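You operate a simulated robot arm through the tools that you are given. There is no shell and no other tool. Be economical: measure what you need, move in short steps, check, and stop when the job is done.

You are at the controls of a simulated robot arm. One attempt, no reset.

## Task
Find the load at which the tape sample parts, and log it.
Fine: pull knob to 0 before the clamp shuts; open the clamp last.

Only the result counts: the job must be done as asked and must still hold three seconds after the hand-in. Knocking over, shifting, dropping, spilling or breaking anything else fails it.

## Robot
A 7-joint arm with a two-finger parallel gripper, fixed in place. Base frame: the origin is at the foot of the arm, x ahead of it, y to its left, z up; the work surface is at about z = 0.008. Units: m, rad, N and s.
With the tool pointing down near the work surface it reaches from about 0.24 to 0.62 m from the base axis. Its first joint turns from -1.152 to 1.152 rad. Payload 2.6 kg.
The TCP is the grasp point between the finger pads, 0.03 m short of the fingertips. In the tool frame z runs along the fingers and y along their closing line. The gripper opens to 0.094 m. The fingers are 0.028 m wide and 0.01 m thick; the gripper's body (0.05 by 0.096 m) begins 0.055 m behind the TCP.
Orientation is that of the tool frame in the base frame, as a unit quaternion [x, y, z, w]. With the fingers straight down and closing along the base's y, the tool's x points along the base's -x, its y along +y and its z along -z.

## Interface
- The arm moves only by the tool nudge_tool. Its argument "motion" is a list of rows, each a list of 2 entries, a list of its own where there are three numbers: the shift along the tool's x, y, z in units of 40 mm (1.0 is 40 mm), then the turn, a rotation vector about the tool's x, y, z in units of 8 degrees (1.0 is 8 degrees). In form: [[[tx, ty, tz], [rx, ry, rz]], ...]. A call has 1 to 12 rows; each row shifts and turns the commanded pose from where the row before left it, along the tool's axes as they then stand. "jaw" is the finger opening in m, from 0 to 0.094, set as the call begins (left out, the last holds). A call with a number of a shift or a turn outside -1 to 1 is refused whole. Each row takes 0.2 s and may step no farther than 0.05 m and 0.15 rad from the row before; otherwise, or with a gripper value out of range, the whole call is refused. A pose out of reach is approached as far as the arm can. The call stops where the force on the tool passes 80 N (or 10 N more than at its start, if that is more) or the arm is blocked; 0.2 s more then pass. Each finger travels about 0.072 m/s and halts on what it meets, pressing with about 32 N; the grip force reading is that of the motor and also rises with nothing between the fingers. The clock runs only during rows and for 0.2 s after the last one: add rows that do not move to give the fingers time. The reply holds the time, the measured pose of the TCP, the force on the tool along the base axes, the opening and the grip force, in the units named above and with some noise, with the torque about the TCP (base axes, N m) and any sound that the robot's microphone picked up.
- Cameras (640 x 400 px; columns grow to the right, rows downward): "scene" is fixed at [0.0169, 0.4303, 0.5781]; the picture's right is [-0.89, -0.46, 0.00], its down [-0.25, 0.47, -0.85] and it looks along [0.39, -0.75, -0.53] (base axes); focal length 288 px, centre (320, 200). "wrist" rides on the gripper at [0.076, 0.014, -0.103] in the tool frame; the picture's right is [-0.18, 0.98, 0.00], its down [-0.75, -0.14, -0.64] and it looks along [-0.63, -0.12, 0.77] (tool axes); focal length 243 px, centre (320, 200).
- get_image(camera): a new picture of that camera. It takes no simulated time.
- pixel_to_xyz(camera, pixels): for up to 12 pixels [column, row] of the newest picture of that camera ("zoom" is the newest enlarged one), the place [x, y, z] in the base frame of the surface seen there, good to about 0.003 m, but the place of the scene camera against the robot may be out by one fixed shift of up to 0.018 m in any direction. It takes no simulated time.
- enlarge(camera, box): a new picture of the part [left, top, right, bottom] of that camera's present view, enlarged. It takes no simulated time.
- sign_off(): hands the job in; it is judged then, once.

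Keep the steps short. Do not move on a guess: measure, check each grasp and each placing, and mend mistakes. In all there are 80 turns and 38 pictures (those below and enlarged ones count). Leave the gripper open and the arm clear of the work at the hand-in unless told otherwise, and finish with a single line.

The tools are called after "Request:" as a command line: name --argument value ..., lists and objects as JSON in quotes. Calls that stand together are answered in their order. nudge_tool: Moves the arm, as the interface text tells. Its arguments: {"type":"object","properties":{"motion":{"type":"array"},"jaw":{"type":"number"}},"required":["motion"]} The other tools are called the same way: get_image (camera) takes a picture; pixel_to_xyz (camera, pixels) gives the place of the surface under pixels of a picture; enlarge (camera, box) takes an enlarged picture of a part of a camera's view; sign_off () hands the job in.

At the start:

```text
time: 0.0
eef_pos: [0.2993, -0.175, 0.3919]
ee_rot: [0.0, 1.0, 0.0, 0.0]
wrist_force: [0.3, -0.2, 0.2]
moment: [0.02, 0.0, 0.01]
grip_width: 0.0937
grip_force: 0.0
```

scene: 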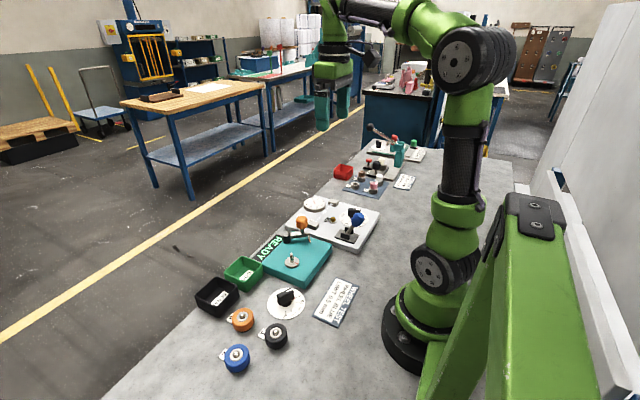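
wrist: 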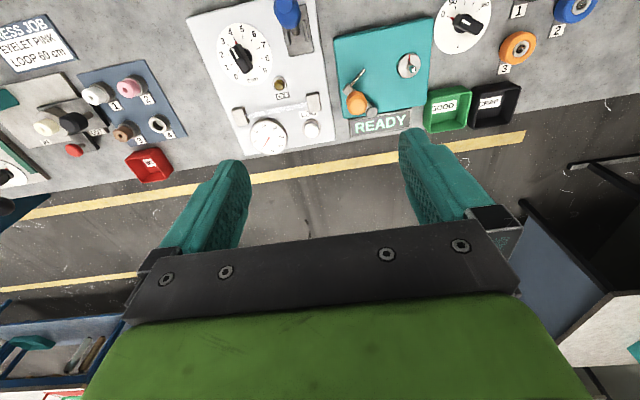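

The bench shows several stations: a white tester with a knob and dial, a teal READY box, a logging dial and cards. I'll enlarge them to read the labels.

Request:
enlarge --camera "wrist" --box '[180, 0, 340, 160]'

Request:
enlarge --camera "wrist" --box '[320, 0, 640, 150]'

Request:
enlarge --camera "scene" --box '[190, 180, 400, 380]'

```text
2.50 times, centred on (260, 80) of wrist
```

zoom: 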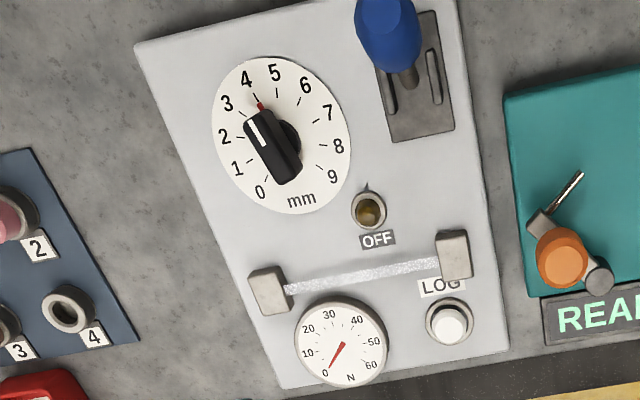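

```text
2.00 times, centred on (480, 75) of wrist
```

zoom: 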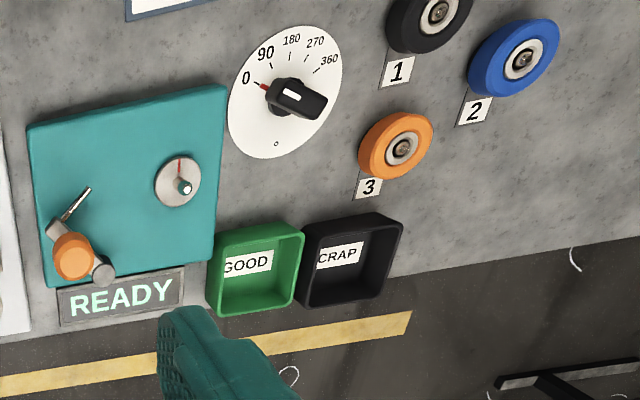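

```text
2.00 times, centred on (295, 280) of scene
```

zoom: 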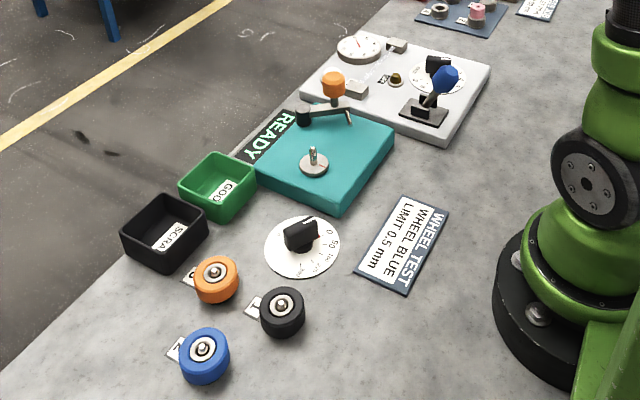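

The white tester has a pull knob (0–9 mm, at about 4), a blue clamp lever, a lamp reading OFF, a LOG button and a 0–60 N gauge. I'll measure their places from the wrist picture.

Request:
pixel_to_xyz --camera "wrist" --pixels '[[242, 58], [237, 52], [247, 67], [287, 10], [295, 29], [312, 129], [312, 136], [269, 138], [280, 83], [225, 100], [311, 102], [230, 60]]'

Request:
enlarge --camera "scene" --box '[280, 180, 390, 260]'

```text
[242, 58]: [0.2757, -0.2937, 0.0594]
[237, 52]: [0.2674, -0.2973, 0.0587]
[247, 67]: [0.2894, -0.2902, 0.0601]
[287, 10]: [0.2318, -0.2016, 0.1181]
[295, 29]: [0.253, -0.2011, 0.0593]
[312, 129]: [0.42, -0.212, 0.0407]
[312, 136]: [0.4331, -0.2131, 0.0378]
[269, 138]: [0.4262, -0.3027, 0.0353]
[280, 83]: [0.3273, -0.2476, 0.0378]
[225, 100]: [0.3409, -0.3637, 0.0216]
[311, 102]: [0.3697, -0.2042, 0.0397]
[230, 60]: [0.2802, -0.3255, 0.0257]
```

```text
5.00 times, centred on (335, 220) of scene
```

zoom: 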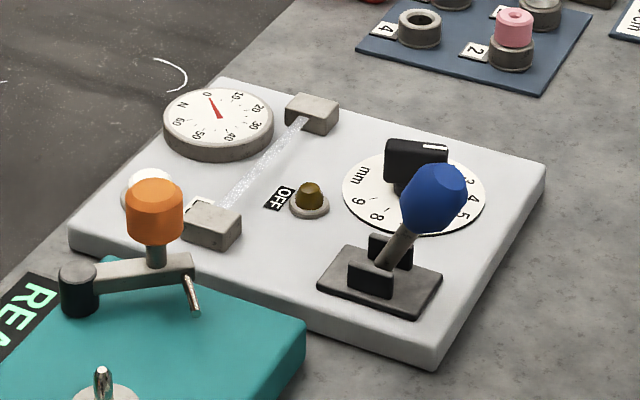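

The knob bar lies roughly along base x at (0.277, -0.294), with its top at z 0.06. I'm moving above it for a closer look, with the jaw narrowed to 0.05.

Request:
nudge_tool --motion '[[[0.06, -0.72, 0.88], [0, 0, 0]], [[0.06, -0.72, 0.88], [0, 0, 0]], [[0.06, -0.72, 0.88], [0, 0, 0]], [[0.06, -0.72, 0.88], [0, 0, 0]], [[0, 0, 0], [0, 0, 0]]]' --jaw 0.05

Request:
get_image --camera "wrist"

```text
time: 1.2
eef_pos: [0.29, -0.2914, 0.2526]
ee_rot: [-0.001, 1.0, 0.0, 0.0]
wrist_force: [-0.2, -0.1, -0.6]
moment: [-0.03, -0.01, 0.01]
grip_width: 0.0499
grip_force: 0.0
```

```text
31 pictures are left
```

wrist: 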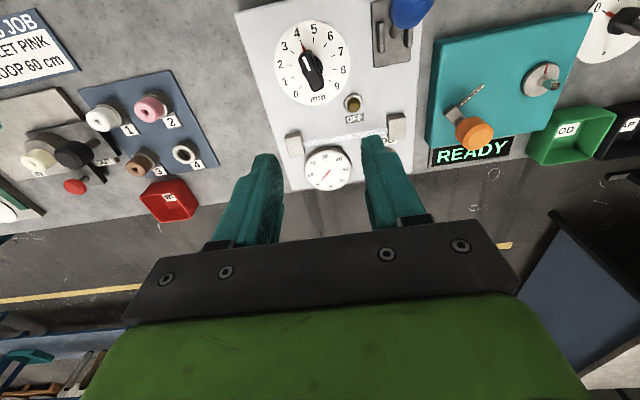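

Request:
enlarge --camera "wrist" --box '[260, 0, 400, 120]'

```text
3.33 times, centred on (330, 60) of wrist
```

zoom: 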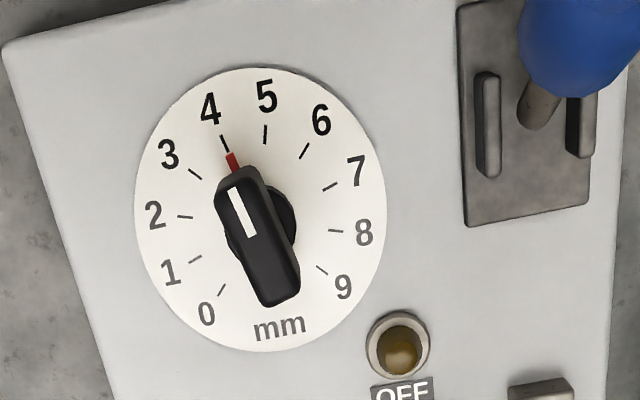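

The knob's red index is at 4. I'm measuring the bar's ends, the scale ticks and the lever parts.

Request:
pixel_to_xyz --camera "zoom" --pixels '[[238, 178], [282, 297], [258, 235], [222, 291], [225, 143], [265, 134], [322, 270], [196, 258], [232, 160], [540, 100], [487, 125], [582, 120]]'

```text
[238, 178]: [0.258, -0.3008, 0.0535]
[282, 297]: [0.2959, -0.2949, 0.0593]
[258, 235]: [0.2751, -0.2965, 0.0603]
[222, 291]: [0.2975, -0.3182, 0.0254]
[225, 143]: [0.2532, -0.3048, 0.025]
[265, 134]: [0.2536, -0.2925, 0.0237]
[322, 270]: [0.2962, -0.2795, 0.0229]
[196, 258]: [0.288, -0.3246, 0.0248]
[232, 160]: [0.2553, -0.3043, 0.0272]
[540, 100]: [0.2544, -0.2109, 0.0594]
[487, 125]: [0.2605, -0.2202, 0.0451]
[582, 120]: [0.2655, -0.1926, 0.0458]
```

The dial centre is about (0.277, -0.2985). Ticks are 30° apart, 4 lies 15° from base −x, and 0 is 120° counter-clockwise from there. Before gripping, I'll centre over the knob and test in free air how far the wrist yaws that way.

Request:
nudge_tool --motion '[[[0.325, -0.18, 0], [0, 0, 0]], [[0, 0, 0], [0, 0, -1]], [[0, 0, 0], [0, 0, -1]], [[0, 0, 0], [0, 0, -1]], [[0, 0, 0], [0, 0, -1]], [[0, 0, 0], [0, 0, -1]], [[0, 0, 0], [0, 0, -1]], [[0, 0, 0], [0, 0, -1]], [[0, 0, 0], [0, 0, -1]], [[0, 0, 0], [0, 0, -1]], [[0, 0, 0], [0, 0, -1]], [[0, 0, 0], [0, 0, -1]]]'

Request:
nudge_tool --motion '[[[0, 0, 0], [0, 0, -1]], [[0, 0, 0], [0, 0, -1]], [[0, 0, 0], [0, 0, -1]], [[0, 0, 0], [0, 0, -1]], [[0, 0, 0], [0, 0, -1]], [[0, 0, 0], [0, 0, -0.875]], [[0, 0, 0], [0, 0, 0]]]'

```text
time: 3.8
eef_pos: [0.2776, -0.2974, 0.2515]
ee_rot: [-0.696, 0.718, -0.001, 0.0]
wrist_force: [0.6, -0.3, -0.5]
moment: [0.01, 0.0, 0.03]
grip_width: 0.05
grip_force: 0.2
```

```text
time: 5.4
eef_pos: [0.3679, -0.2228, 0.1801]
ee_rot: [0.924, -0.383, 0.001, 0.002]
wrist_force: [0.3, -0.2, -0.5]
moment: [-0.04, 0.01, 0.0]
grip_width: 0.05
grip_force: 0.1
out of reach, approached as far as the arm can: row 3, 4, 5, 6
```

Yaw runs out near +110°, so the arm gave up position there. I'll unwind the other way and grip the bar reversed, at yaw −165°, so that turning to 0 ends at −45°.

Request:
nudge_tool --motion '[[[0, 0, 0], [0, 0, 1]], [[0, 0, 0], [0, 0, 1]], [[0, 0, 0], [0, 0, 1]], [[0, 0, 0], [0, 0, 1]], [[0, 0, 0], [0, 0, 1]], [[0, 0, 0], [0, 0, 1]], [[0, 0, 0], [0, 0, 1]], [[0, 0, 0], [0, 0, 1]], [[0, 0, 0], [0, 0, 1]], [[0, 0, 0], [0, 0, 1]], [[0, 0, 0], [0, 0, 1]], [[0, 0, 0], [0, 0, 1]]]'

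Request:
nudge_tool --motion '[[[0, 0, 0], [0, 0, 1]], [[0, 0, 0], [0, 0, 1]], [[0, 0, 0], [0, 0, 1]], [[0, 0, 0], [0, 0, 1]], [[0, 0, 0], [0, 0, 1]], [[0, 0, 0], [0, 0, 1]], [[0, 0, 0], [0, 0, 1]], [[0, 0, 0], [0, 0, 1]], [[0, 0, 0], [0, 0, 1]], [[0, 0, 0], [0, 0, 1]], [[0, 0, 0], [0, 0, 1]], [[0, 0, 0], [0, 0, 1]]]'

```text
time: 8.0
eef_pos: [0.3665, -0.224, 0.18]
ee_rot: [-0.333, 0.943, 0.0, -0.001]
wrist_force: [-1.2, 0.3, -0.3]
moment: [0.0, 0.01, 0.01]
grip_width: 0.0499
grip_force: 0.0
```

```text
time: 10.6
eef_pos: [0.3657, -0.2226, 0.1797]
ee_rot: [0.477, 0.879, 0.0, 0.001]
wrist_force: [0.7, -0.8, -0.2]
moment: [0.01, 0.02, 0.02]
grip_width: 0.05
grip_force: 0.1
```

The position stayed where the arm gave up. I'll raise first and keep turning, then recentre.

Request:
nudge_tool --motion '[[[0, 0, -0.9], [0, 0, 1]], [[0, 0, -0.9], [0, 0, 1]], [[0, 0, 0], [0, 0, 1]], [[0, 0, 0], [0, 0, 1]], [[0, 0, 0], [0, 0, 1]], [[0, 0, 0], [0, 0, 1]], [[0, 0, 0], [0, 0, 1]], [[0, 0, 0], [0, 0, 1]], [[0, 0, 0], [0, 0, 1]], [[0, 0, 0], [0, 0, 1]], [[0, 0, 0], [0, 0, 1]], [[0, 0, 0], [0, 0, 1]]]'

```text
time: 13.2
eef_pos: [0.3671, -0.2227, 0.2536]
ee_rot: [0.972, 0.233, -0.001, 0.0]
wrist_force: [0.0, -0.5, 0.1]
moment: [-0.01, -0.01, 0.04]
grip_width: 0.05
grip_force: 0.0
```

Yaw is now −153°. I'm turning the last 12° and shifting back over the knob at (0.277, -0.2985).

Request:
nudge_tool --motion '[[[0, 0, 0], [0, 0, 1]], [[0, 0, 0], [0, 0, 0.5]], [[-0.888, 0.416, 0], [0, 0, 0]], [[-0.888, 0.416, 0], [0, 0, 0]], [[-0.888, 0.416, 0], [0, 0, 0]], [[0, 0, 0.5], [0, 0, 0]], [[0, 0, 0], [0, 0, 0]]]'

Request:
get_image --camera "scene"

```text
time: 14.8
eef_pos: [0.277, -0.2982, 0.2309]
ee_rot: [0.991, 0.13, 0.0, 0.0]
wrist_force: [0.2, -0.3, -0.7]
moment: [0.02, 0.01, 0.0]
grip_width: 0.0502
grip_force: 0.1
```

```text
29 pictures are left
```

scene: 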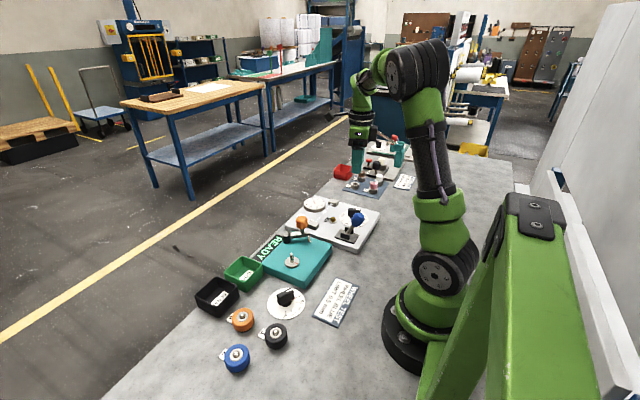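

I'm centred at yaw −165°, well clear of the lever. Going down to TCP z about 0.066, so the fingertips straddle the bar about 1 cm above the dial.

Request:
nudge_tool --motion '[[[0, 0, 0.9], [0, 0, 0]], [[0, 0, 0.9], [0, 0, 0]], [[0, 0, 0.9], [0, 0, 0]], [[0, 0, 0.9], [0, 0, 0]], [[0, 0, 0.52], [0, 0, 0]], [[0, 0, 0], [0, 0, 0]]]'

Request:
enlarge --camera "scene" --box '[280, 160, 400, 250]'

```text
time: 16.2
eef_pos: [0.2786, -0.2985, 0.0678]
ee_rot: [0.991, 0.13, 0.0, 0.0]
wrist_force: [-0.3, 0.0, -0.4]
moment: [0.01, -0.02, 0.0]
grip_width: 0.0502
grip_force: 0.0
```

```text
4.44 times, centred on (340, 205) of scene
```

zoom: 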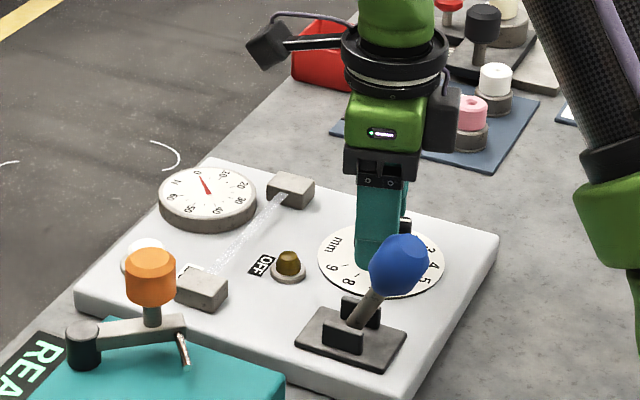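

The fingers straddle the bar with no contact force, and the gauge is readable from the scene camera. Closing on the bar.

Request:
nudge_tool --motion '[[[0, 0, 0], [0, 0, 0]], [[0, 0, 0], [0, 0, 0]], [[0, 0, 0], [0, 0, 0]], [[0, 0, 0], [0, 0, 0]]]' --jaw 0.0

```text
time: 17.2
eef_pos: [0.2791, -0.2992, 0.0697]
ee_rot: [0.991, 0.131, 0.0, 0.002]
wrist_force: [9.6, -18.8, -11.6]
moment: [0.12, 0.08, 0.02]
grip_width: 0.0159
grip_force: 45.0
```

The bar is gripped at 15.9 mm, with about 20 N of side load along the tool's +y. I'll shift about 1 mm that way to ease it.

Request:
nudge_tool --motion '[[[0, 0.03, 0], [0, 0, 0]], [[0, 0, 0], [0, 0, 0]]]'

```text
time: 17.8
eef_pos: [0.2775, -0.299, 0.0692]
ee_rot: [0.991, 0.131, 0.0, 0.0]
wrist_force: [3.7, -6.5, 2.7]
moment: [-0.58, 1.06, 0.03]
grip_width: 0.0157
grip_force: 44.6
```

Side load is down to about 7 N. I'll turn 24° counter-clockwise toward 3 as a first test.

Request:
nudge_tool --motion '[[[0, 0, 0], [0, 0, -1]], [[0, 0, 0], [0, 0, -1]], [[0, 0, 0], [0, 0, -1]], [[0, 0, 0], [0, 0, 0]]]'

Request:
enlarge --camera "scene" --box '[280, 160, 400, 250]'

```text
time: 18.8
eef_pos: [0.2785, -0.2989, 0.0689]
ee_rot: [0.942, 0.334, 0.001, -0.002]
wrist_force: [-12.3, 20.1, 33.5]
moment: [0.07, -0.14, -0.02]
grip_width: 0.0161
grip_force: 44.6
```

```text
4.44 times, centred on (340, 205) of scene
```

zoom: 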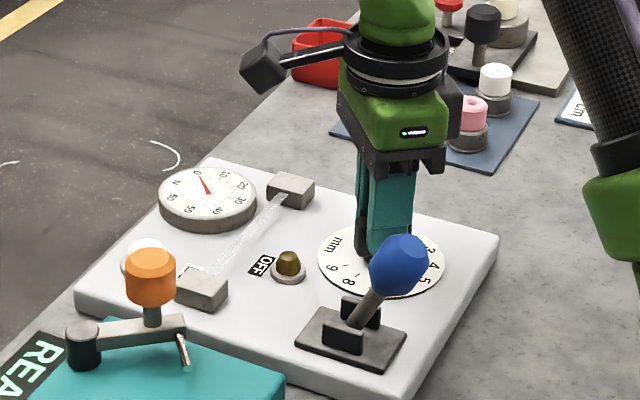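

The knob turned along with the gripper. Side and upward loads have built up (−23 N along tool y, +33 N up), so I'll relax the commanded position a little.

Request:
nudge_tool --motion '[[[0, -0.03, -0.04], [0, 0, 0]], [[0, 0, 0], [0, 0, 0]]]'

```text
time: 19.4
eef_pos: [0.2797, -0.2996, 0.067]
ee_rot: [0.942, 0.336, 0.0, 0.0]
wrist_force: [11.6, -2.4, -14.1]
moment: [0.86, -1.17, 0.01]
grip_width: 0.0159
grip_force: 45.2
```

Loads are small again. Turning on another 48°.

Request:
nudge_tool --motion '[[[0, 0, 0], [0, 0, -1]], [[0, 0, 0], [0, 0, -1]], [[0, 0, 0], [0, 0, -1]], [[0, 0, 0], [0, 0, -1]], [[0, 0, 0], [0, 0, -1]], [[0, 0, 0], [0, 0, -1]], [[0, 0, 0], [0, 0, 0]]]'

```text
time: 21.0
eef_pos: [0.2764, -0.2989, 0.069]
ee_rot: [0.724, 0.689, 0.001, 0.0]
wrist_force: [20.2, -3.5, -32.4]
moment: [-0.1, -0.4, 0.01]
grip_width: 0.016
grip_force: 45.7
```

Loads are moderate. I'm easing the position and turning the remaining 48° to the 0 mark.

Request:
nudge_tool --motion '[[[0, 0.02, 0.02], [0, 0, 0]], [[0, 0, 0], [0, 0, -1]], [[0, 0, 0], [0, 0, -1]], [[0, 0, 0], [0, 0, -1]], [[0, 0, 0], [0, 0, -1]], [[0, 0, 0], [0, 0, -1]], [[0, 0, 0], [0, 0, -1]], [[0, 0, 0], [0, 0, 0]]]'

Request:
enlarge --camera "scene" --box '[280, 160, 400, 250]'

```text
time: 22.8
eef_pos: [0.2756, -0.2988, 0.0684]
ee_rot: [0.383, 0.924, 0.001, 0.0]
wrist_force: [-11.9, 18.7, 9.0]
moment: [-0.36, -0.51, 0.01]
grip_width: 0.0158
grip_force: 44.8
```

```text
4.44 times, centred on (340, 205) of scene
```

zoom: 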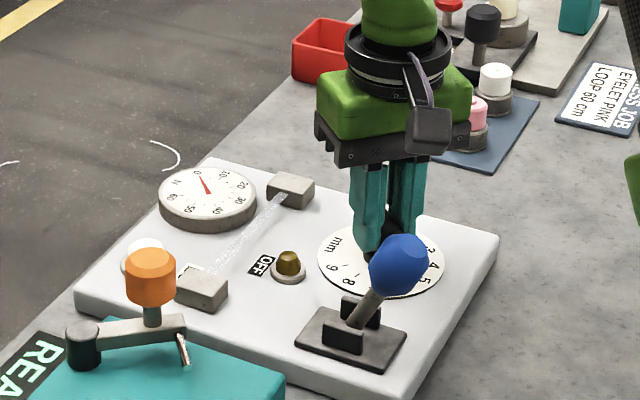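

Yaw is −45°, which should put the knob at 0. I'll open, wait, lift straight up and check the dial.

Request:
nudge_tool --motion '[[[0, 0, 0], [0, 0, 0]], [[0, 0, 0], [0, 0, 0]], [[0, 0, -0.9], [0, 0, 0]], [[0, 0, -0.9], [0, 0, 0]], [[0, 0, -0.9], [0, 0, 0]], [[0, 0, -0.9], [0, 0, 0]], [[0, 0, 0], [0, 0, 0]]]' --jaw 0.05

Request:
enlarge --camera "wrist" --box '[200, 0, 440, 150]'

```text
time: 24.4
eef_pos: [0.2789, -0.2983, 0.213]
ee_rot: [0.383, 0.924, 0.0, 0.0]
wrist_force: [-0.1, 0.3, 0.5]
moment: [-0.01, 0.02, 0.01]
grip_width: 0.0498
grip_force: 0.1
```

```text
2.67 times, centred on (320, 75) of wrist
```

zoom: 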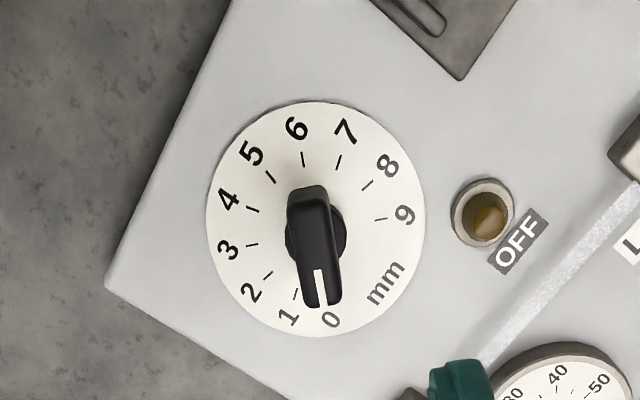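

The bar points at the 0 tick. I'll verify its angle from measured points: bar top ends, and the 6 and 1 ticks.

Request:
pixel_to_xyz --camera "zoom" --pixels '[[308, 205], [323, 292], [303, 158], [295, 293], [269, 177], [252, 209], [251, 244], [268, 274], [339, 162], [367, 185], [380, 219]]'

Request:
enlarge --camera "wrist" --box '[270, 55, 360, 130]'

```text
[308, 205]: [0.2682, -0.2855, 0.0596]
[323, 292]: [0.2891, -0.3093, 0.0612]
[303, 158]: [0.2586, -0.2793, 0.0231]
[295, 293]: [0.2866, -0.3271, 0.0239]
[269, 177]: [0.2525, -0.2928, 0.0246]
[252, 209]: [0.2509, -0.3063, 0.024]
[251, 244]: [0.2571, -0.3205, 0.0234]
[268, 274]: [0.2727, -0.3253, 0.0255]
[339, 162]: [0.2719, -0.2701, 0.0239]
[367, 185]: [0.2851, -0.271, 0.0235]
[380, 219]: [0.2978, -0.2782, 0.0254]
```

```text
5.33 times, centred on (315, 92) of wrist
```

zoom: 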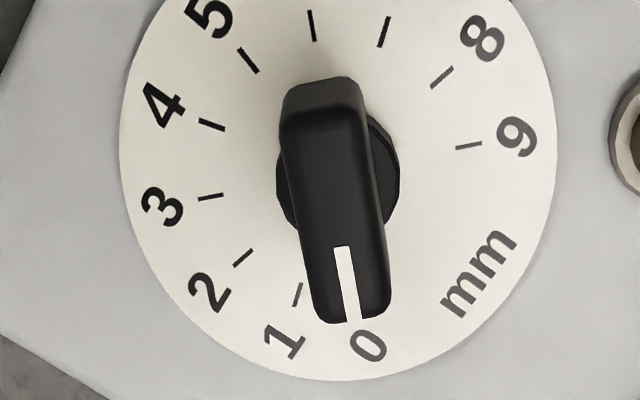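

The bar angle agrees with 0 within measurement error. Next is the lever: I'll rotate to yaw 0 and move above it for a close look.

Request:
nudge_tool --motion '[[[0, 0, -0.5], [0, 0, -1]], [[0, 0, -0.5], [0, 0, -1]], [[0, 0, 0], [0, 0, -1]], [[0, 0, 0], [0, 0, -1]], [[0, 0, 0], [0, 0, -1]], [[0, 0, 0], [0, 0, -0.625]], [[0.366, 0.817, 0], [0, 0, 0]], [[0.366, 0.817, 0], [0, 0, 0]], [[0.366, 0.817, 0], [0, 0, 0]], [[0, 0, 0], [0, 0, 0]]]' --jaw 0.0

Request:
enlarge --camera "wrist" --box '[200, 0, 440, 150]'

```text
time: 26.6
eef_pos: [0.2338, -0.2006, 0.2529]
ee_rot: [-0.001, 1.0, 0.0, 0.0]
wrist_force: [-1.0, -0.3, -0.3]
moment: [-0.03, -0.02, -0.03]
grip_width: 0.0003
grip_force: 31.4
```

```text
2.67 times, centred on (320, 75) of wrist
```

zoom: 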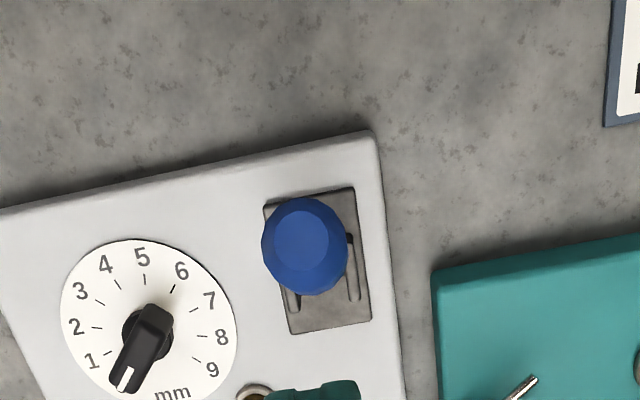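

Request:
pixel_to_xyz --camera "zoom" --pixels '[[303, 238], [268, 240], [343, 245], [305, 205], [310, 288], [292, 303], [354, 292], [270, 210], [352, 192], [292, 330], [369, 315], [130, 375]]'

```text
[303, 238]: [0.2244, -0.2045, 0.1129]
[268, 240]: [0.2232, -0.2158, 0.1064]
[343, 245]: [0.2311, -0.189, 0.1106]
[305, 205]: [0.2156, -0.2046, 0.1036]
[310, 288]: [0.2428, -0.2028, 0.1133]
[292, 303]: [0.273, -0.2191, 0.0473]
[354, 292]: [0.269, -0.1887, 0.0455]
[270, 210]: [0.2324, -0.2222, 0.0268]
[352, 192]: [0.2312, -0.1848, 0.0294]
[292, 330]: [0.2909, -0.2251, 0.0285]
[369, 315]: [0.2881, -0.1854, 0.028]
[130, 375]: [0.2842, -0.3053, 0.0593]
```

The plate is centred at (0.26, -0.204) and the ball leans toward the base at (0.23, -0.203, 0.10). I'll put the closed fingers behind it at x 0.187, with tips at z about 0.085, then push it in +x.

Request:
nudge_tool --motion '[[[0.5875, -0.06, 0], [0, 0, 0]], [[0.5875, 0, 0], [0, 0, 0]], [[0, 0, 0.8625], [0, 0, 0]], [[0, 0, 0.8625], [0, 0, 0]], [[0, 0, 0.8625], [0, 0, 0]], [[0, 0, 0.8625], [0, 0, 0]], [[0, 0, 0], [0, 0, 0]]]'

Request:
nudge_tool --motion '[[[-0.35, 0, 0], [0, 0, 0]], [[-0.35, 0, 0], [0, 0, 0]], [[-0.35, 0, 0], [0, 0, 0]], [[-0.35, 0, 0], [0, 0, 0]]]'

```text
time: 28.2
eef_pos: [0.1876, -0.2035, 0.1144]
ee_rot: [0.0, 1.0, 0.0, 0.0]
wrist_force: [-0.7, 0.6, -0.1]
moment: [-0.01, -0.01, 0.01]
grip_width: 0.0
grip_force: 31.8
```

```text
time: 29.2
eef_pos: [0.2418, -0.2031, 0.1148]
ee_rot: [-0.001, 1.0, 0.0, 0.0]
wrist_force: [-1.4, -0.4, 0.8]
moment: [-0.02, 0.05, 0.0]
grip_width: 0.0
grip_force: 31.7
```

The lever moves easily (under 2 N). Pushing on past upright.

Request:
nudge_tool --motion '[[[-0.25, 0, 0], [0, 0, 0]], [[-0.25, 0, 0], [0, 0, 0]], [[-0.25, 0, 0], [0, 0, 0]]]'

Request:
enlarge --camera "scene" --box '[280, 160, 400, 250]'

```text
time: 30.0
eef_pos: [0.2571, -0.2028, 0.1101]
ee_rot: [0.011, 1.0, 0.006, -0.016]
wrist_force: [-9.6, -0.1, 2.8]
moment: [0.04, 0.13, -0.01]
grip_width: 0.0
grip_force: 32.4
stopped in row 3: the force on the tool passed its limit (the readings are from after the stop); the commanded pose is now the measured one
```

```text
4.44 times, centred on (340, 205) of scene
```

zoom: 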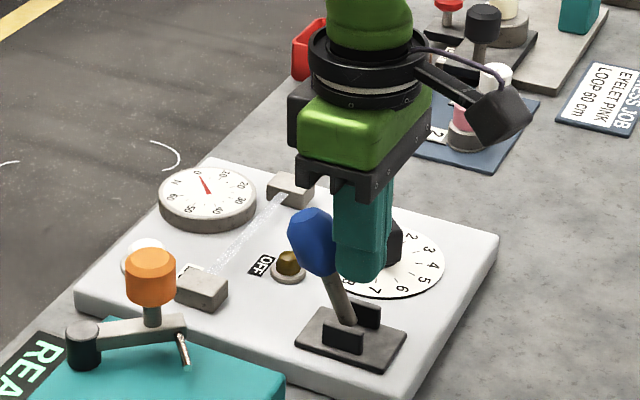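

The lever hit its stop on the far side. I'm backing off and rising to check that it stays and whether the lamp changed.

Request:
nudge_tool --motion '[[[0.6, 0, 0], [0, 0, 0]], [[0.5, 0, 0], [0, 0, 0]], [[0, 0, -0.9], [0, 0, 0]], [[0, 0, -0.9], [0, 0, 0]], [[0, 0, -0.9], [0, 0, 0]], [[0, 0, -0.7], [0, 0, 0]], [[0, 0, 0], [0, 0, 0]]]'

Request:
enlarge --camera "wrist" --box '[160, 0, 440, 180]'

```text
time: 31.6
eef_pos: [0.216, -0.2045, 0.2481]
ee_rot: [0.008, 1.0, 0.006, -0.014]
wrist_force: [-0.1, 0.9, 0.2]
moment: [0.02, 0.03, -0.02]
grip_width: 0.0
grip_force: 32.3
```

```text
2.22 times, centred on (300, 90) of wrist
```

zoom: 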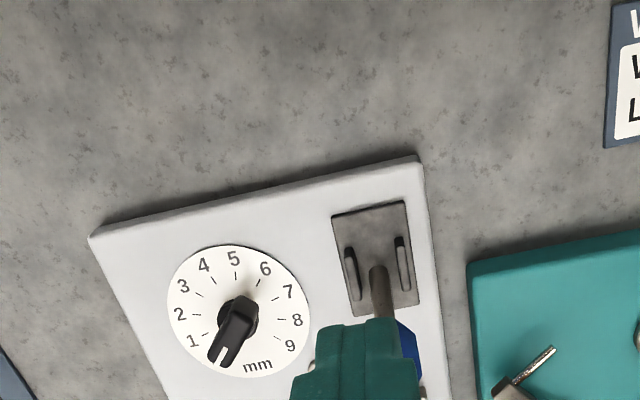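

The lever stays over. The lamp is hidden from this view, so I'll check it from the scene camera.

Request:
enlarge --camera "scene" --box '[285, 185, 385, 255]'

```text
5.71 times, centred on (335, 220) of scene
```

zoom: 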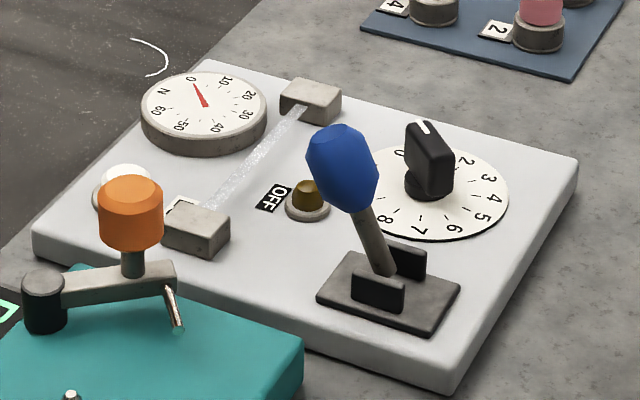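

Still labelled OFF. I need to know whether that part is a lamp or a switch, so I'll move with the jaws open for a clear wrist view, correcting the small tilt too.

Request:
nudge_tool --motion '[[[0, -0.5, 0], [0.086, -0.2, -0.115]], [[0, -0.5, 0], [0, 0, 0]], [[-0.3, 0, 0], [0, 0, 0]], [[0, 0, 0], [0, 0, 0]]]' --jaw 0.094

Request:
enlarge --camera "wrist" --box '[240, 40, 440, 165]'

```text
time: 32.6
eef_pos: [0.2296, -0.2461, 0.2474]
ee_rot: [0.001, 1.0, 0.0, 0.0]
wrist_force: [-0.6, 0.0, -0.1]
moment: [0.02, 0.02, 0.01]
grip_width: 0.0939
grip_force: 0.0
```

```text
3.20 times, centred on (340, 102) of wrist
```

zoom: 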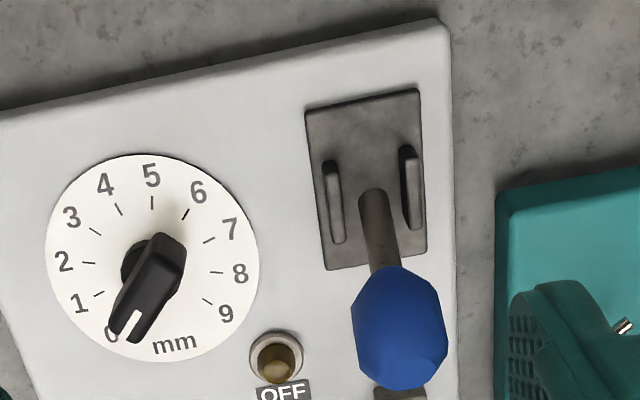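

It looks like an unlit lamp; I'll watch it. The clamp lever is at its other stop, so I'm returning over the knob at yaw −45° to pull.

Request:
nudge_tool --motion '[[[-0.6, -0.66, 0], [0, 0, 0]], [[-0.6, -0.66, 0], [0, 0, 0]], [[0, 0, 0], [0, 0, 1]], [[0, 0, 0], [0, 0, 1]], [[0, 0, 0], [0, 0, 1]], [[0, 0, 0], [0, 0, 1]], [[0, 0, 0], [0, 0, 1]], [[0, 0, 0], [0, 0, 0.625]], [[0, 0, 0], [0, 0, 0]]]' --jaw 0.05

```text
time: 34.6
eef_pos: [0.2776, -0.2966, 0.2477]
ee_rot: [0.385, 0.923, 0.0, 0.0]
wrist_force: [0.5, -0.5, -0.7]
moment: [0.01, -0.01, -0.02]
grip_width: 0.0501
grip_force: 0.0
```

I'm trimming 2 mm in −y, going down to z 0.068, then closing on the bar.

Request:
nudge_tool --motion '[[[-0.035, -0.035, 0.9], [0, 0, 0]], [[0, 0, 0.9], [0, 0, 0]], [[0, 0, 0.9], [0, 0, 0]], [[0, 0, 0.9], [0, 0, 0]], [[0, 0, 0.9], [0, 0, 0]], [[0, 0, 0], [0, 0, 0]]]'

Request:
nudge_tool --motion '[[[0, 0, 0], [0, 0, 0]], [[0, 0, 0], [0, 0, 0]], [[0, 0, 0], [0, 0, 0]], [[0, 0, 0], [0, 0, 0]]]' --jaw 0.0

```text
time: 36.0
eef_pos: [0.278, -0.2989, 0.0686]
ee_rot: [0.385, 0.923, 0.0, 0.0]
wrist_force: [-0.2, -0.4, -0.2]
moment: [-0.02, 0.0, 0.03]
grip_width: 0.0501
grip_force: 0.0
```

```text
time: 37.0
eef_pos: [0.2784, -0.3007, 0.0682]
ee_rot: [0.385, 0.923, -0.001, -0.001]
wrist_force: [-7.8, -8.4, -7.0]
moment: [-0.23, -0.41, -0.01]
grip_width: 0.0159
grip_force: 44.8
```

Good grip at 15.9 mm with low side load. Turning clockwise 16° (about 0.5 mm), then reading the gauge.

Request:
nudge_tool --motion '[[[0, 0, 0], [0, 0, 0.5]], [[0, 0, 0], [0, 0, 0.5]], [[0, 0, 0], [0, 0, 0.5]], [[0, 0, 0], [0, 0, 0.5]], [[0, 0, 0], [0, 0, 0]]]'

Request:
enlarge --camera "scene" --box '[290, 185, 370, 240]'

```text
time: 38.2
eef_pos: [0.2766, -0.3003, 0.0686]
ee_rot: [0.51, 0.86, -0.001, 0.0]
wrist_force: [-10.4, -7.6, 20.4]
moment: [0.85, 0.74, 0.0]
grip_width: 0.016
grip_force: 45.3
```

```text
7.27 times, centred on (330, 212) of scene
```

zoom: 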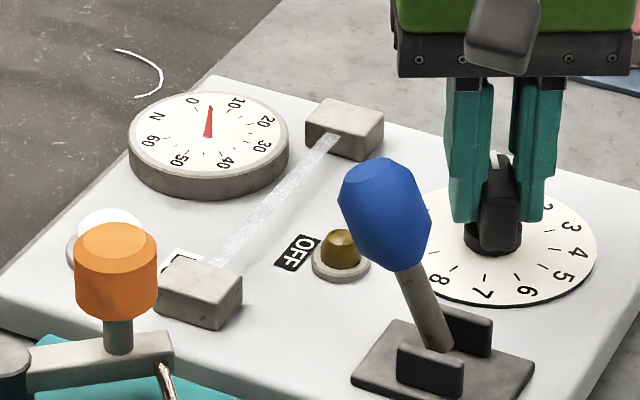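

The gauge rose to about 5 N, so the clamp holds. I'll keep pulling slowly, listening for the break.

Request:
nudge_tool --motion '[[[0, 0, 0], [0, 0, 0.5]], [[0, 0, 0], [0, 0, 0.5]], [[0, 0, 0], [0, 0, 0.5]], [[0, 0, 0], [0, 0, 0.5]], [[0, 0, 0], [0, 0, 0]]]'

Request:
enlarge --camera "scene" --box '[290, 185, 370, 240]'

```text
time: 39.4
eef_pos: [0.2775, -0.3003, 0.0692]
ee_rot: [0.624, 0.781, 0.0, 0.001]
wrist_force: [-11.4, -0.8, 34.2]
moment: [-0.23, 0.38, -0.02]
grip_width: 0.0157
grip_force: 44.6
```

```text
7.27 times, centred on (330, 212) of scene
```

zoom: 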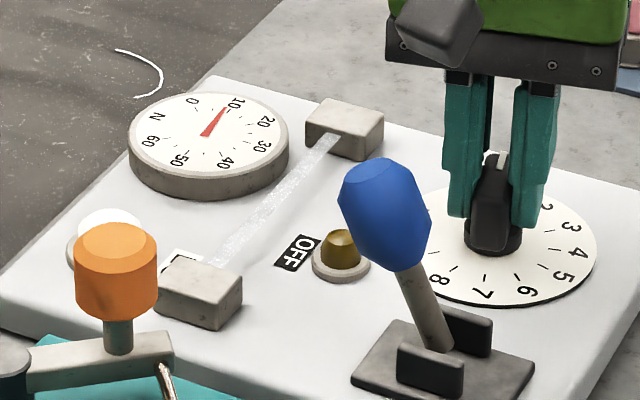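

About 10 N at 1.07 mm. I'll ease the 34 N vertical load slightly and pull another 16°.

Request:
nudge_tool --motion '[[[0, 0, -0.025], [0, 0, 0]], [[0, 0, 0], [0, 0, 0.5]], [[0, 0, 0], [0, 0, 0.5]], [[0, 0, 0], [0, 0, 0.5]], [[0, 0, 0], [0, 0, 0.5]], [[0, 0, 0], [0, 0, 0]]]'

Request:
enlarge --camera "scene" --box '[290, 185, 370, 240]'

```text
time: 40.8
eef_pos: [0.278, -0.3012, 0.0689]
ee_rot: [0.726, 0.687, 0.0, 0.001]
wrist_force: [-3.3, -8.4, 16.3]
moment: [-1.36, 0.17, -0.02]
grip_width: 0.0158
grip_force: 45.0
```

```text
7.27 times, centred on (330, 212) of scene
```

zoom: 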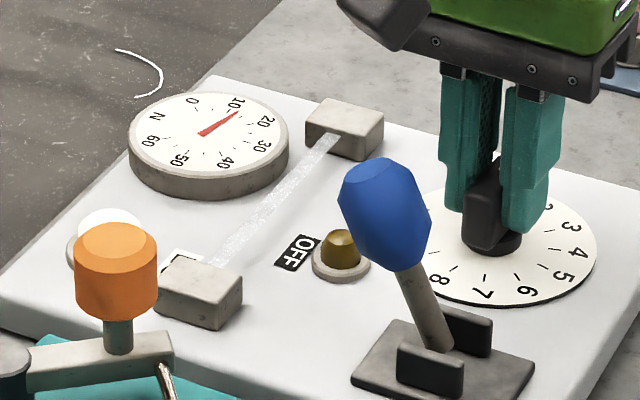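

About 13–14 N. Pulling another 16°, listening only.

Request:
nudge_tool --motion '[[[0, 0, 0], [0, 0, 0.5]], [[0, 0, 0], [0, 0, 0.5]], [[0, 0, 0], [0, 0, 0.5]], [[0, 0, 0], [0, 0, 0.5]], [[0, 0, 0], [0, 0, 0]]]'

Request:
nudge_tool --motion '[[[0, 0, 0], [0, 0, 0.5]], [[0, 0, 0], [0, 0, 0.5]], [[0, 0, 0], [0, 0, 0]]]'

Request:
enlarge --camera "scene" --box '[290, 185, 370, 240]'

```text
time: 42.0
eef_pos: [0.276, -0.2996, 0.0683]
ee_rot: [0.815, 0.58, -0.001, 0.0]
wrist_force: [-1.6, -18.5, -0.4]
moment: [0.13, -0.19, -0.04]
grip_width: 0.0158
grip_force: 44.9
```

```text
time: 42.8
eef_pos: [0.2774, -0.301, 0.0678]
ee_rot: [0.854, 0.521, -0.002, 0.001]
wrist_force: [-6.4, -21.0, -3.2]
moment: [0.25, -0.26, 0.01]
grip_width: 0.0159
grip_force: 45.8
```

```text
7.27 times, centred on (330, 212) of scene
```

zoom: 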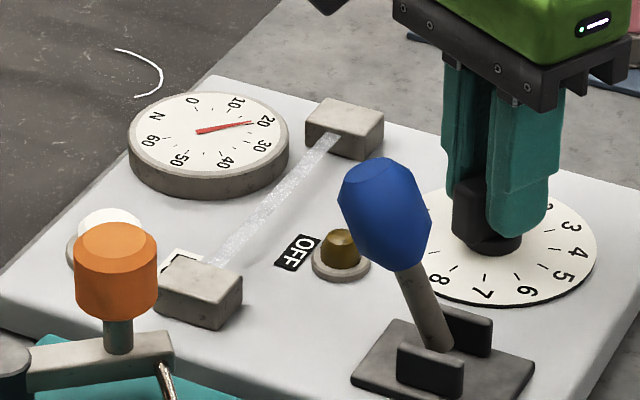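

About 20 N at 2.4 mm, tape still whole. I'm easing the side load and continuing in 8° steps.

Request:
nudge_tool --motion '[[[-0.025, 0, 0], [0, 0, 0]], [[0, 0, 0], [0, 0, 0.5]], [[0, 0, 0], [0, 0, 0.5]], [[0, 0, 0], [0, 0, 0]]]'

Request:
nudge_tool --motion '[[[0, 0, 0], [0, 0, 0.5]], [[0, 0, 0], [0, 0, 0.5]], [[0, 0, 0], [0, 0, 0]]]'

Request:
enlarge --camera "scene" --box '[290, 185, 370, 240]'

```text
time: 43.8
eef_pos: [0.2777, -0.3018, 0.0682]
ee_rot: [0.888, 0.46, 0.0, -0.002]
wrist_force: [-8.1, -1.0, 9.3]
moment: [-1.24, 0.84, 0.02]
grip_width: 0.0156
grip_force: 44.4
```

```text
time: 44.6
eef_pos: [0.2764, -0.2999, 0.0683]
ee_rot: [0.918, 0.398, 0.0, 0.0]
wrist_force: [-4.7, -0.8, 8.0]
moment: [-0.45, 0.58, 0.03]
grip_width: 0.016
grip_force: 44.2
```

```text
7.27 times, centred on (330, 212) of scene
```

zoom: 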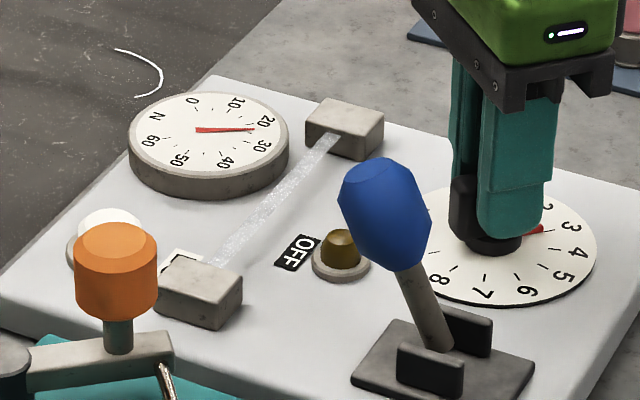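

About 23 N, with the index near 3. Continuing in small steps, listening.

Request:
nudge_tool --motion '[[[0, 0, 0], [0, 0, 0.5]], [[0, 0, 0], [0, 0, 0.5]], [[0, 0, 0], [0, 0, 0]]]'

Request:
nudge_tool --motion '[[[0, 0, 0], [0, 0, 0.5]], [[0, 0, 0], [0, 0, 0.5]], [[0, 0, 0], [0, 0, 0]]]'

Request:
enlarge --camera "scene" --box '[290, 185, 370, 240]'

```text
time: 45.4
eef_pos: [0.2772, -0.3005, 0.0685]
ee_rot: [0.943, 0.333, 0.0, 0.001]
wrist_force: [1.2, -8.8, -3.7]
moment: [0.79, -1.05, -0.01]
grip_width: 0.0159
grip_force: 45.1
```

```text
time: 46.2
eef_pos: [0.2777, -0.2994, 0.0684]
ee_rot: [0.964, 0.267, 0.001, 0.0]
wrist_force: [5.9, -12.9, -7.7]
moment: [0.42, -0.83, 0.0]
grip_width: 0.016
grip_force: 44.4
```

```text
7.27 times, centred on (330, 212) of scene
```

zoom: 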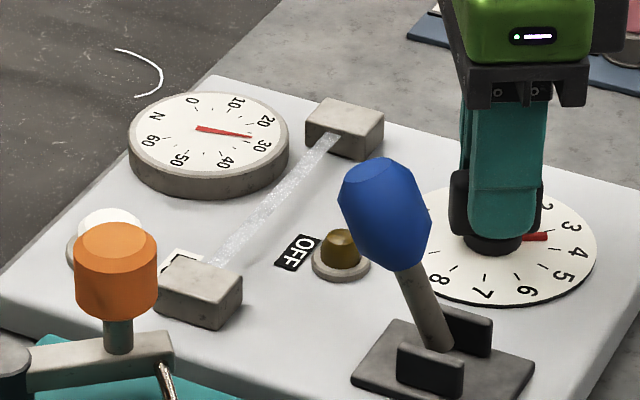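

About 28 N at 3.5 mm, intact. On in 8° steps.

Request:
nudge_tool --motion '[[[0, 0, 0], [0, 0, 0.5]], [[0, 0, 0], [0, 0, 0.5]], [[0, 0, 0], [0, 0, 0]]]'

Request:
nudge_tool --motion '[[[0, 0, 0], [0, 0, 0.5]], [[0, 0, 0], [0, 0, 0.5]], [[0, 0, 0], [0, 0, 0]]]'

Request:
enlarge --camera "scene" --box '[290, 185, 370, 240]'

```text
time: 47.0
eef_pos: [0.2779, -0.2995, 0.0685]
ee_rot: [0.98, 0.199, 0.0, 0.001]
wrist_force: [12.8, -18.0, -20.0]
moment: [-0.05, -0.56, -0.02]
grip_width: 0.0159
grip_force: 45.1
```

```text
time: 47.8
eef_pos: [0.2768, -0.2998, 0.0681]
ee_rot: [0.992, 0.13, -0.001, -0.001]
wrist_force: [11.9, -7.0, -7.1]
moment: [-0.45, 1.06, 0.03]
grip_width: 0.0158
grip_force: 45.1
```

```text
7.27 times, centred on (330, 212) of scene
```

zoom: 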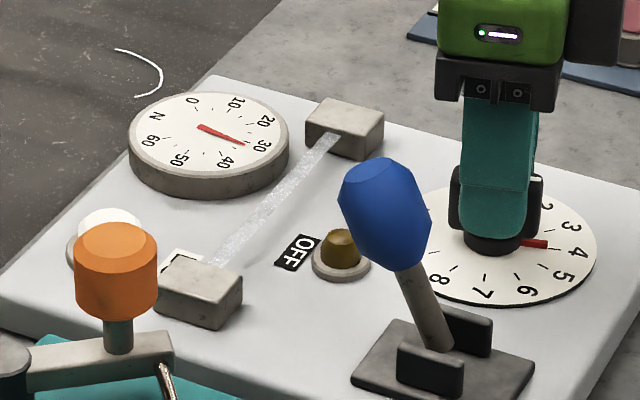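

About 32 N at 4 mm, intact. Continuing.

Request:
nudge_tool --motion '[[[0, 0, 0], [0, 0, 0.5]], [[0, 0, 0], [0, 0, 0.5]], [[0, 0, 0], [0, 0, 0]]]'

Request:
nudge_tool --motion '[[[0, 0, 0], [0, 0, 0.5]], [[0, 0, 0], [0, 0, 0.5]], [[0, 0, 0], [0, 0, 0]]]'

Request:
enlarge --camera "scene" --box '[290, 185, 370, 240]'

```text
time: 48.6
eef_pos: [0.2765, -0.3002, 0.0686]
ee_rot: [0.998, 0.059, 0.0, 0.0]
wrist_force: [6.3, -2.4, 5.6]
moment: [0.03, -0.13, 0.0]
grip_width: 0.0157
grip_force: 44.7
```

```text
time: 49.4
eef_pos: [0.276, -0.3015, 0.0698]
ee_rot: [1.0, -0.011, 0.0, 0.001]
wrist_force: [4.3, -0.1, 4.5]
moment: [-0.04, -1.4, 0.01]
grip_width: 0.0157
grip_force: 45.5
```

```text
7.27 times, centred on (330, 212) of scene
```

zoom: 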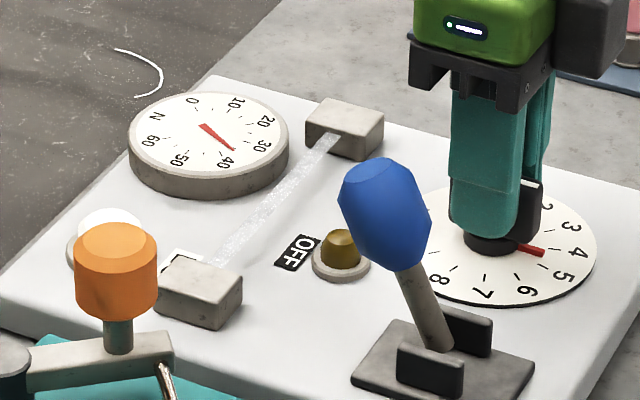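

About 37 N at 4.5 mm, intact. Continuing by ear to save pictures.

Request:
nudge_tool --motion '[[[0, 0, 0], [0, 0, 0.5]], [[0, 0, 0], [0, 0, 0.5]], [[0, 0, 0], [0, 0, 0]]]'

Request:
nudge_tool --motion '[[[0, 0, 0], [0, 0, 0.5]], [[0, 0, 0], [0, 0, 0.5]], [[0, 0, 0], [0, 0, 0]]]'

```text
time: 50.2
eef_pos: [0.2766, -0.2986, 0.0694]
ee_rot: [0.997, -0.08, 0.0, -0.001]
wrist_force: [3.4, 9.3, 14.9]
moment: [-0.17, -1.01, -0.02]
grip_width: 0.0158
grip_force: 44.5
```

```text
time: 51.0
eef_pos: [0.2771, -0.2993, 0.069]
ee_rot: [0.989, -0.149, 0.0, -0.001]
wrist_force: [2.7, 20.5, 28.6]
moment: [0.08, 0.07, 0.02]
grip_width: 0.016
grip_force: 45.3
```

At 5.06 mm with no sound yet. Checking the gauge and the tape.

Request:
enlarge --camera "scene" --box '[290, 185, 370, 240]'

```text
7.27 times, centred on (330, 212) of scene
```

zoom: 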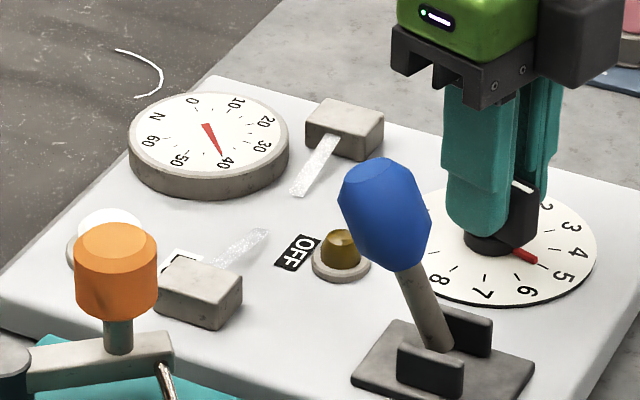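

The tape has parted and the gauge holds its peak at about 41 N. I'll release the knob without turning it and lift clear.

Request:
nudge_tool --motion '[[[0, 0, 0], [0, 0, 0]], [[0, 0, 0], [0, 0, 0]], [[0, 0, 0], [0, 0, 0]], [[0, 0, -0.9], [0, 0, 0]], [[0, 0, -0.9], [0, 0, 0]], [[0, 0, -0.9], [0, 0, 0]], [[0, 0, -0.9], [0, 0, 0]], [[0, 0, -0.9], [0, 0, 0]], [[0, 0, 0], [0, 0, 0]]]' --jaw 0.05

Request:
nudge_tool --motion '[[[0, 0, 0], [0, 0, -1]], [[0, 0, 0], [0, 0, -1]], [[0, 0, 0], [0, 0, -1]], [[0, 0, 0], [0, 0, -1]], [[0, 0, 0], [0, 0, -1]], [[0, 0, 0], [0, 0, -1]], [[0, 0, 0], [0, 0, -1]], [[0, 0, 0], [0, 0, -1]], [[0, 0, 0], [0, 0, -1]], [[0, 0, 0], [0, 0, -1]], [[0, 0, 0], [0, 0, -1]], [[0, 0, 0], [0, 0, -1]]]'

Request:
nudge_tool --motion '[[[0, 0, 0], [0, 0, -1]], [[0, 0, 0], [0, 0, -1]], [[0, 0, 0], [0, 0, -1]], [[0, 0, 0], [0, 0, -1]], [[0, 0, 0], [0, 0, -1]], [[0, 0, 0], [0, 0, -1]], [[0, 0, 0], [0, 0, -1]], [[0, 0, 0], [0, 0, -1]], [[0, 0, 0], [0, 0, -1]], [[0, 0, 0], [0, 0, -1]], [[0, 0, 0], [0, 0, -1]], [[0, 0, 0], [0, 0, -1]]]' --jaw 0.094

Request:
get_image --camera "wrist"

```text
time: 53.0
eef_pos: [0.2756, -0.2996, 0.2493]
ee_rot: [0.989, -0.148, 0.0, 0.0]
wrist_force: [-0.5, 0.2, -0.5]
moment: [-0.01, -0.01, 0.0]
grip_width: 0.0498
grip_force: 0.0
```

```text
time: 55.6
eef_pos: [0.2762, -0.3008, 0.2487]
ee_rot: [0.772, 0.636, 0.0, 0.0]
wrist_force: [0.4, -0.4, 0.3]
moment: [-0.04, -0.01, -0.01]
grip_width: 0.0498
grip_force: 0.1
```

```text
time: 58.2
eef_pos: [0.2762, -0.3009, 0.247]
ee_rot: [0.044, 0.999, 0.0, -0.001]
wrist_force: [0.3, -0.8, 0.8]
moment: [0.02, 0.01, 0.03]
grip_width: 0.0942
grip_force: 0.0
```

```text
9 pictures are left
```

wrist: 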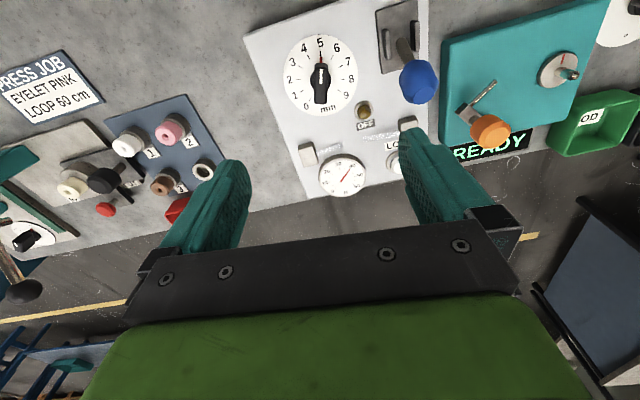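

The dial shows 5, the gauge holds its peak, and the lever is still over. I'm moving toward the LOG button for an exact fix.

Request:
nudge_tool --motion '[[[0, 0, 0], [0, 0, -0.63]], [[-0.617, 0.74, 0], [0, 0, 0]], [[-0.617, 0.74, 0], [0, 0, 0]], [[-0.617, 0.74, 0], [0, 0, 0]], [[0, 0, 0], [0, 0, 0]]]'

Request:
enlarge --camera "wrist" --box '[220, 0, 440, 140]'

```text
time: 59.4
eef_pos: [0.3489, -0.2087, 0.2473]
ee_rot: [0.0, 1.0, 0.0, 0.0]
wrist_force: [-0.4, 0.1, -0.4]
moment: [-0.01, 0.05, -0.01]
grip_width: 0.0941
grip_force: 0.1
```

```text
2.86 times, centred on (330, 70) of wrist
```

zoom: 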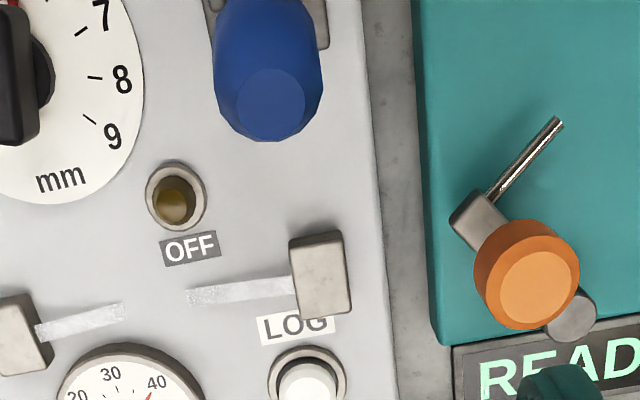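

Request:
pixel_to_xyz --camera "zoom" --pixels '[[308, 382], [295, 385], [322, 385], [274, 395], [345, 385], [308, 352], [538, 275], [480, 260], [320, 260], [270, 95], [322, 290], [245, 120]]'

```text
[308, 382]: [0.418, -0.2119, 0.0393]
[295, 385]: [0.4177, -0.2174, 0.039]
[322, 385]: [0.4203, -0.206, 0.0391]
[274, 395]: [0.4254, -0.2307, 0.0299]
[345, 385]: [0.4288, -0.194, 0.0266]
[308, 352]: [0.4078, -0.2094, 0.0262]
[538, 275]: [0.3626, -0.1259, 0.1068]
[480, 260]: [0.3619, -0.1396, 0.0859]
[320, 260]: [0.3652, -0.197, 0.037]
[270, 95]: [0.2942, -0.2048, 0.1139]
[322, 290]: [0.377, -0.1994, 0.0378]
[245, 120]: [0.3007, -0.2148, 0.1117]
```

The LOG button top is at (0.423, -0.212, 0.039), and the orange crank handle (y > -0.14) stays clear. I'm closing the fingers and moving to hover 2 cm above it.

Request:
nudge_tool --motion '[[[-0.63, -0.027, 0], [0, 0, 0]], [[-0.63, -0.027, 0], [0, 0, 0]], [[-0.63, -0.027, 0], [0, 0, 0]], [[0, 0, 0], [0, 0, 0]], [[0, 0, 0.98], [0, 0, 0]], [[0, 0, 0.98], [0, 0, 0]], [[0, 0, 0.98], [0, 0, 0]], [[0, 0, 0.98], [0, 0, 0]], [[0, 0, 0], [0, 0, 0]]]' --jaw 0.0

Request:
nudge_tool --motion '[[[0, 0, 0.2], [0, 0, 0]], [[0, 0, 0.2], [0, 0, 0]], [[0, 0, 0.1], [0, 0, 0]], [[0, 0, 0], [0, 0, 0]]]'

```text
time: 61.4
eef_pos: [0.4265, -0.2171, 0.0912]
ee_rot: [0.001, 1.0, 0.0, 0.0]
wrist_force: [1.1, 0.1, -0.3]
moment: [0.01, 0.0, 0.02]
grip_width: 0.0
grip_force: 31.6
```

```text
time: 62.4
eef_pos: [0.4264, -0.215, 0.0715]
ee_rot: [0.001, 1.0, 0.0, 0.0]
wrist_force: [-0.1, -0.1, 0.2]
moment: [0.0, 0.0, 0.0]
grip_width: 0.0
grip_force: 31.7
```

Tips are at z 0.0415 with no contact. I'm shifting 3 mm in +y and pressing down a few mm in small steps.

Request:
nudge_tool --motion '[[[0, 0.06, 0], [0, 0, 0]], [[0, 0, 0.05], [0, 0, 0]], [[0, 0, 0.05], [0, 0, 0]], [[0, 0, 0.05], [0, 0, 0]], [[0, 0, 0], [0, 0, 0]]]'

```text
time: 63.6
eef_pos: [0.4281, -0.2128, 0.0655]
ee_rot: [0.001, 1.0, -0.001, 0.0]
wrist_force: [-0.9, -2.3, 2.7]
moment: [-0.09, 0.03, -0.01]
grip_width: 0.0
grip_force: 31.9
heard: click
```

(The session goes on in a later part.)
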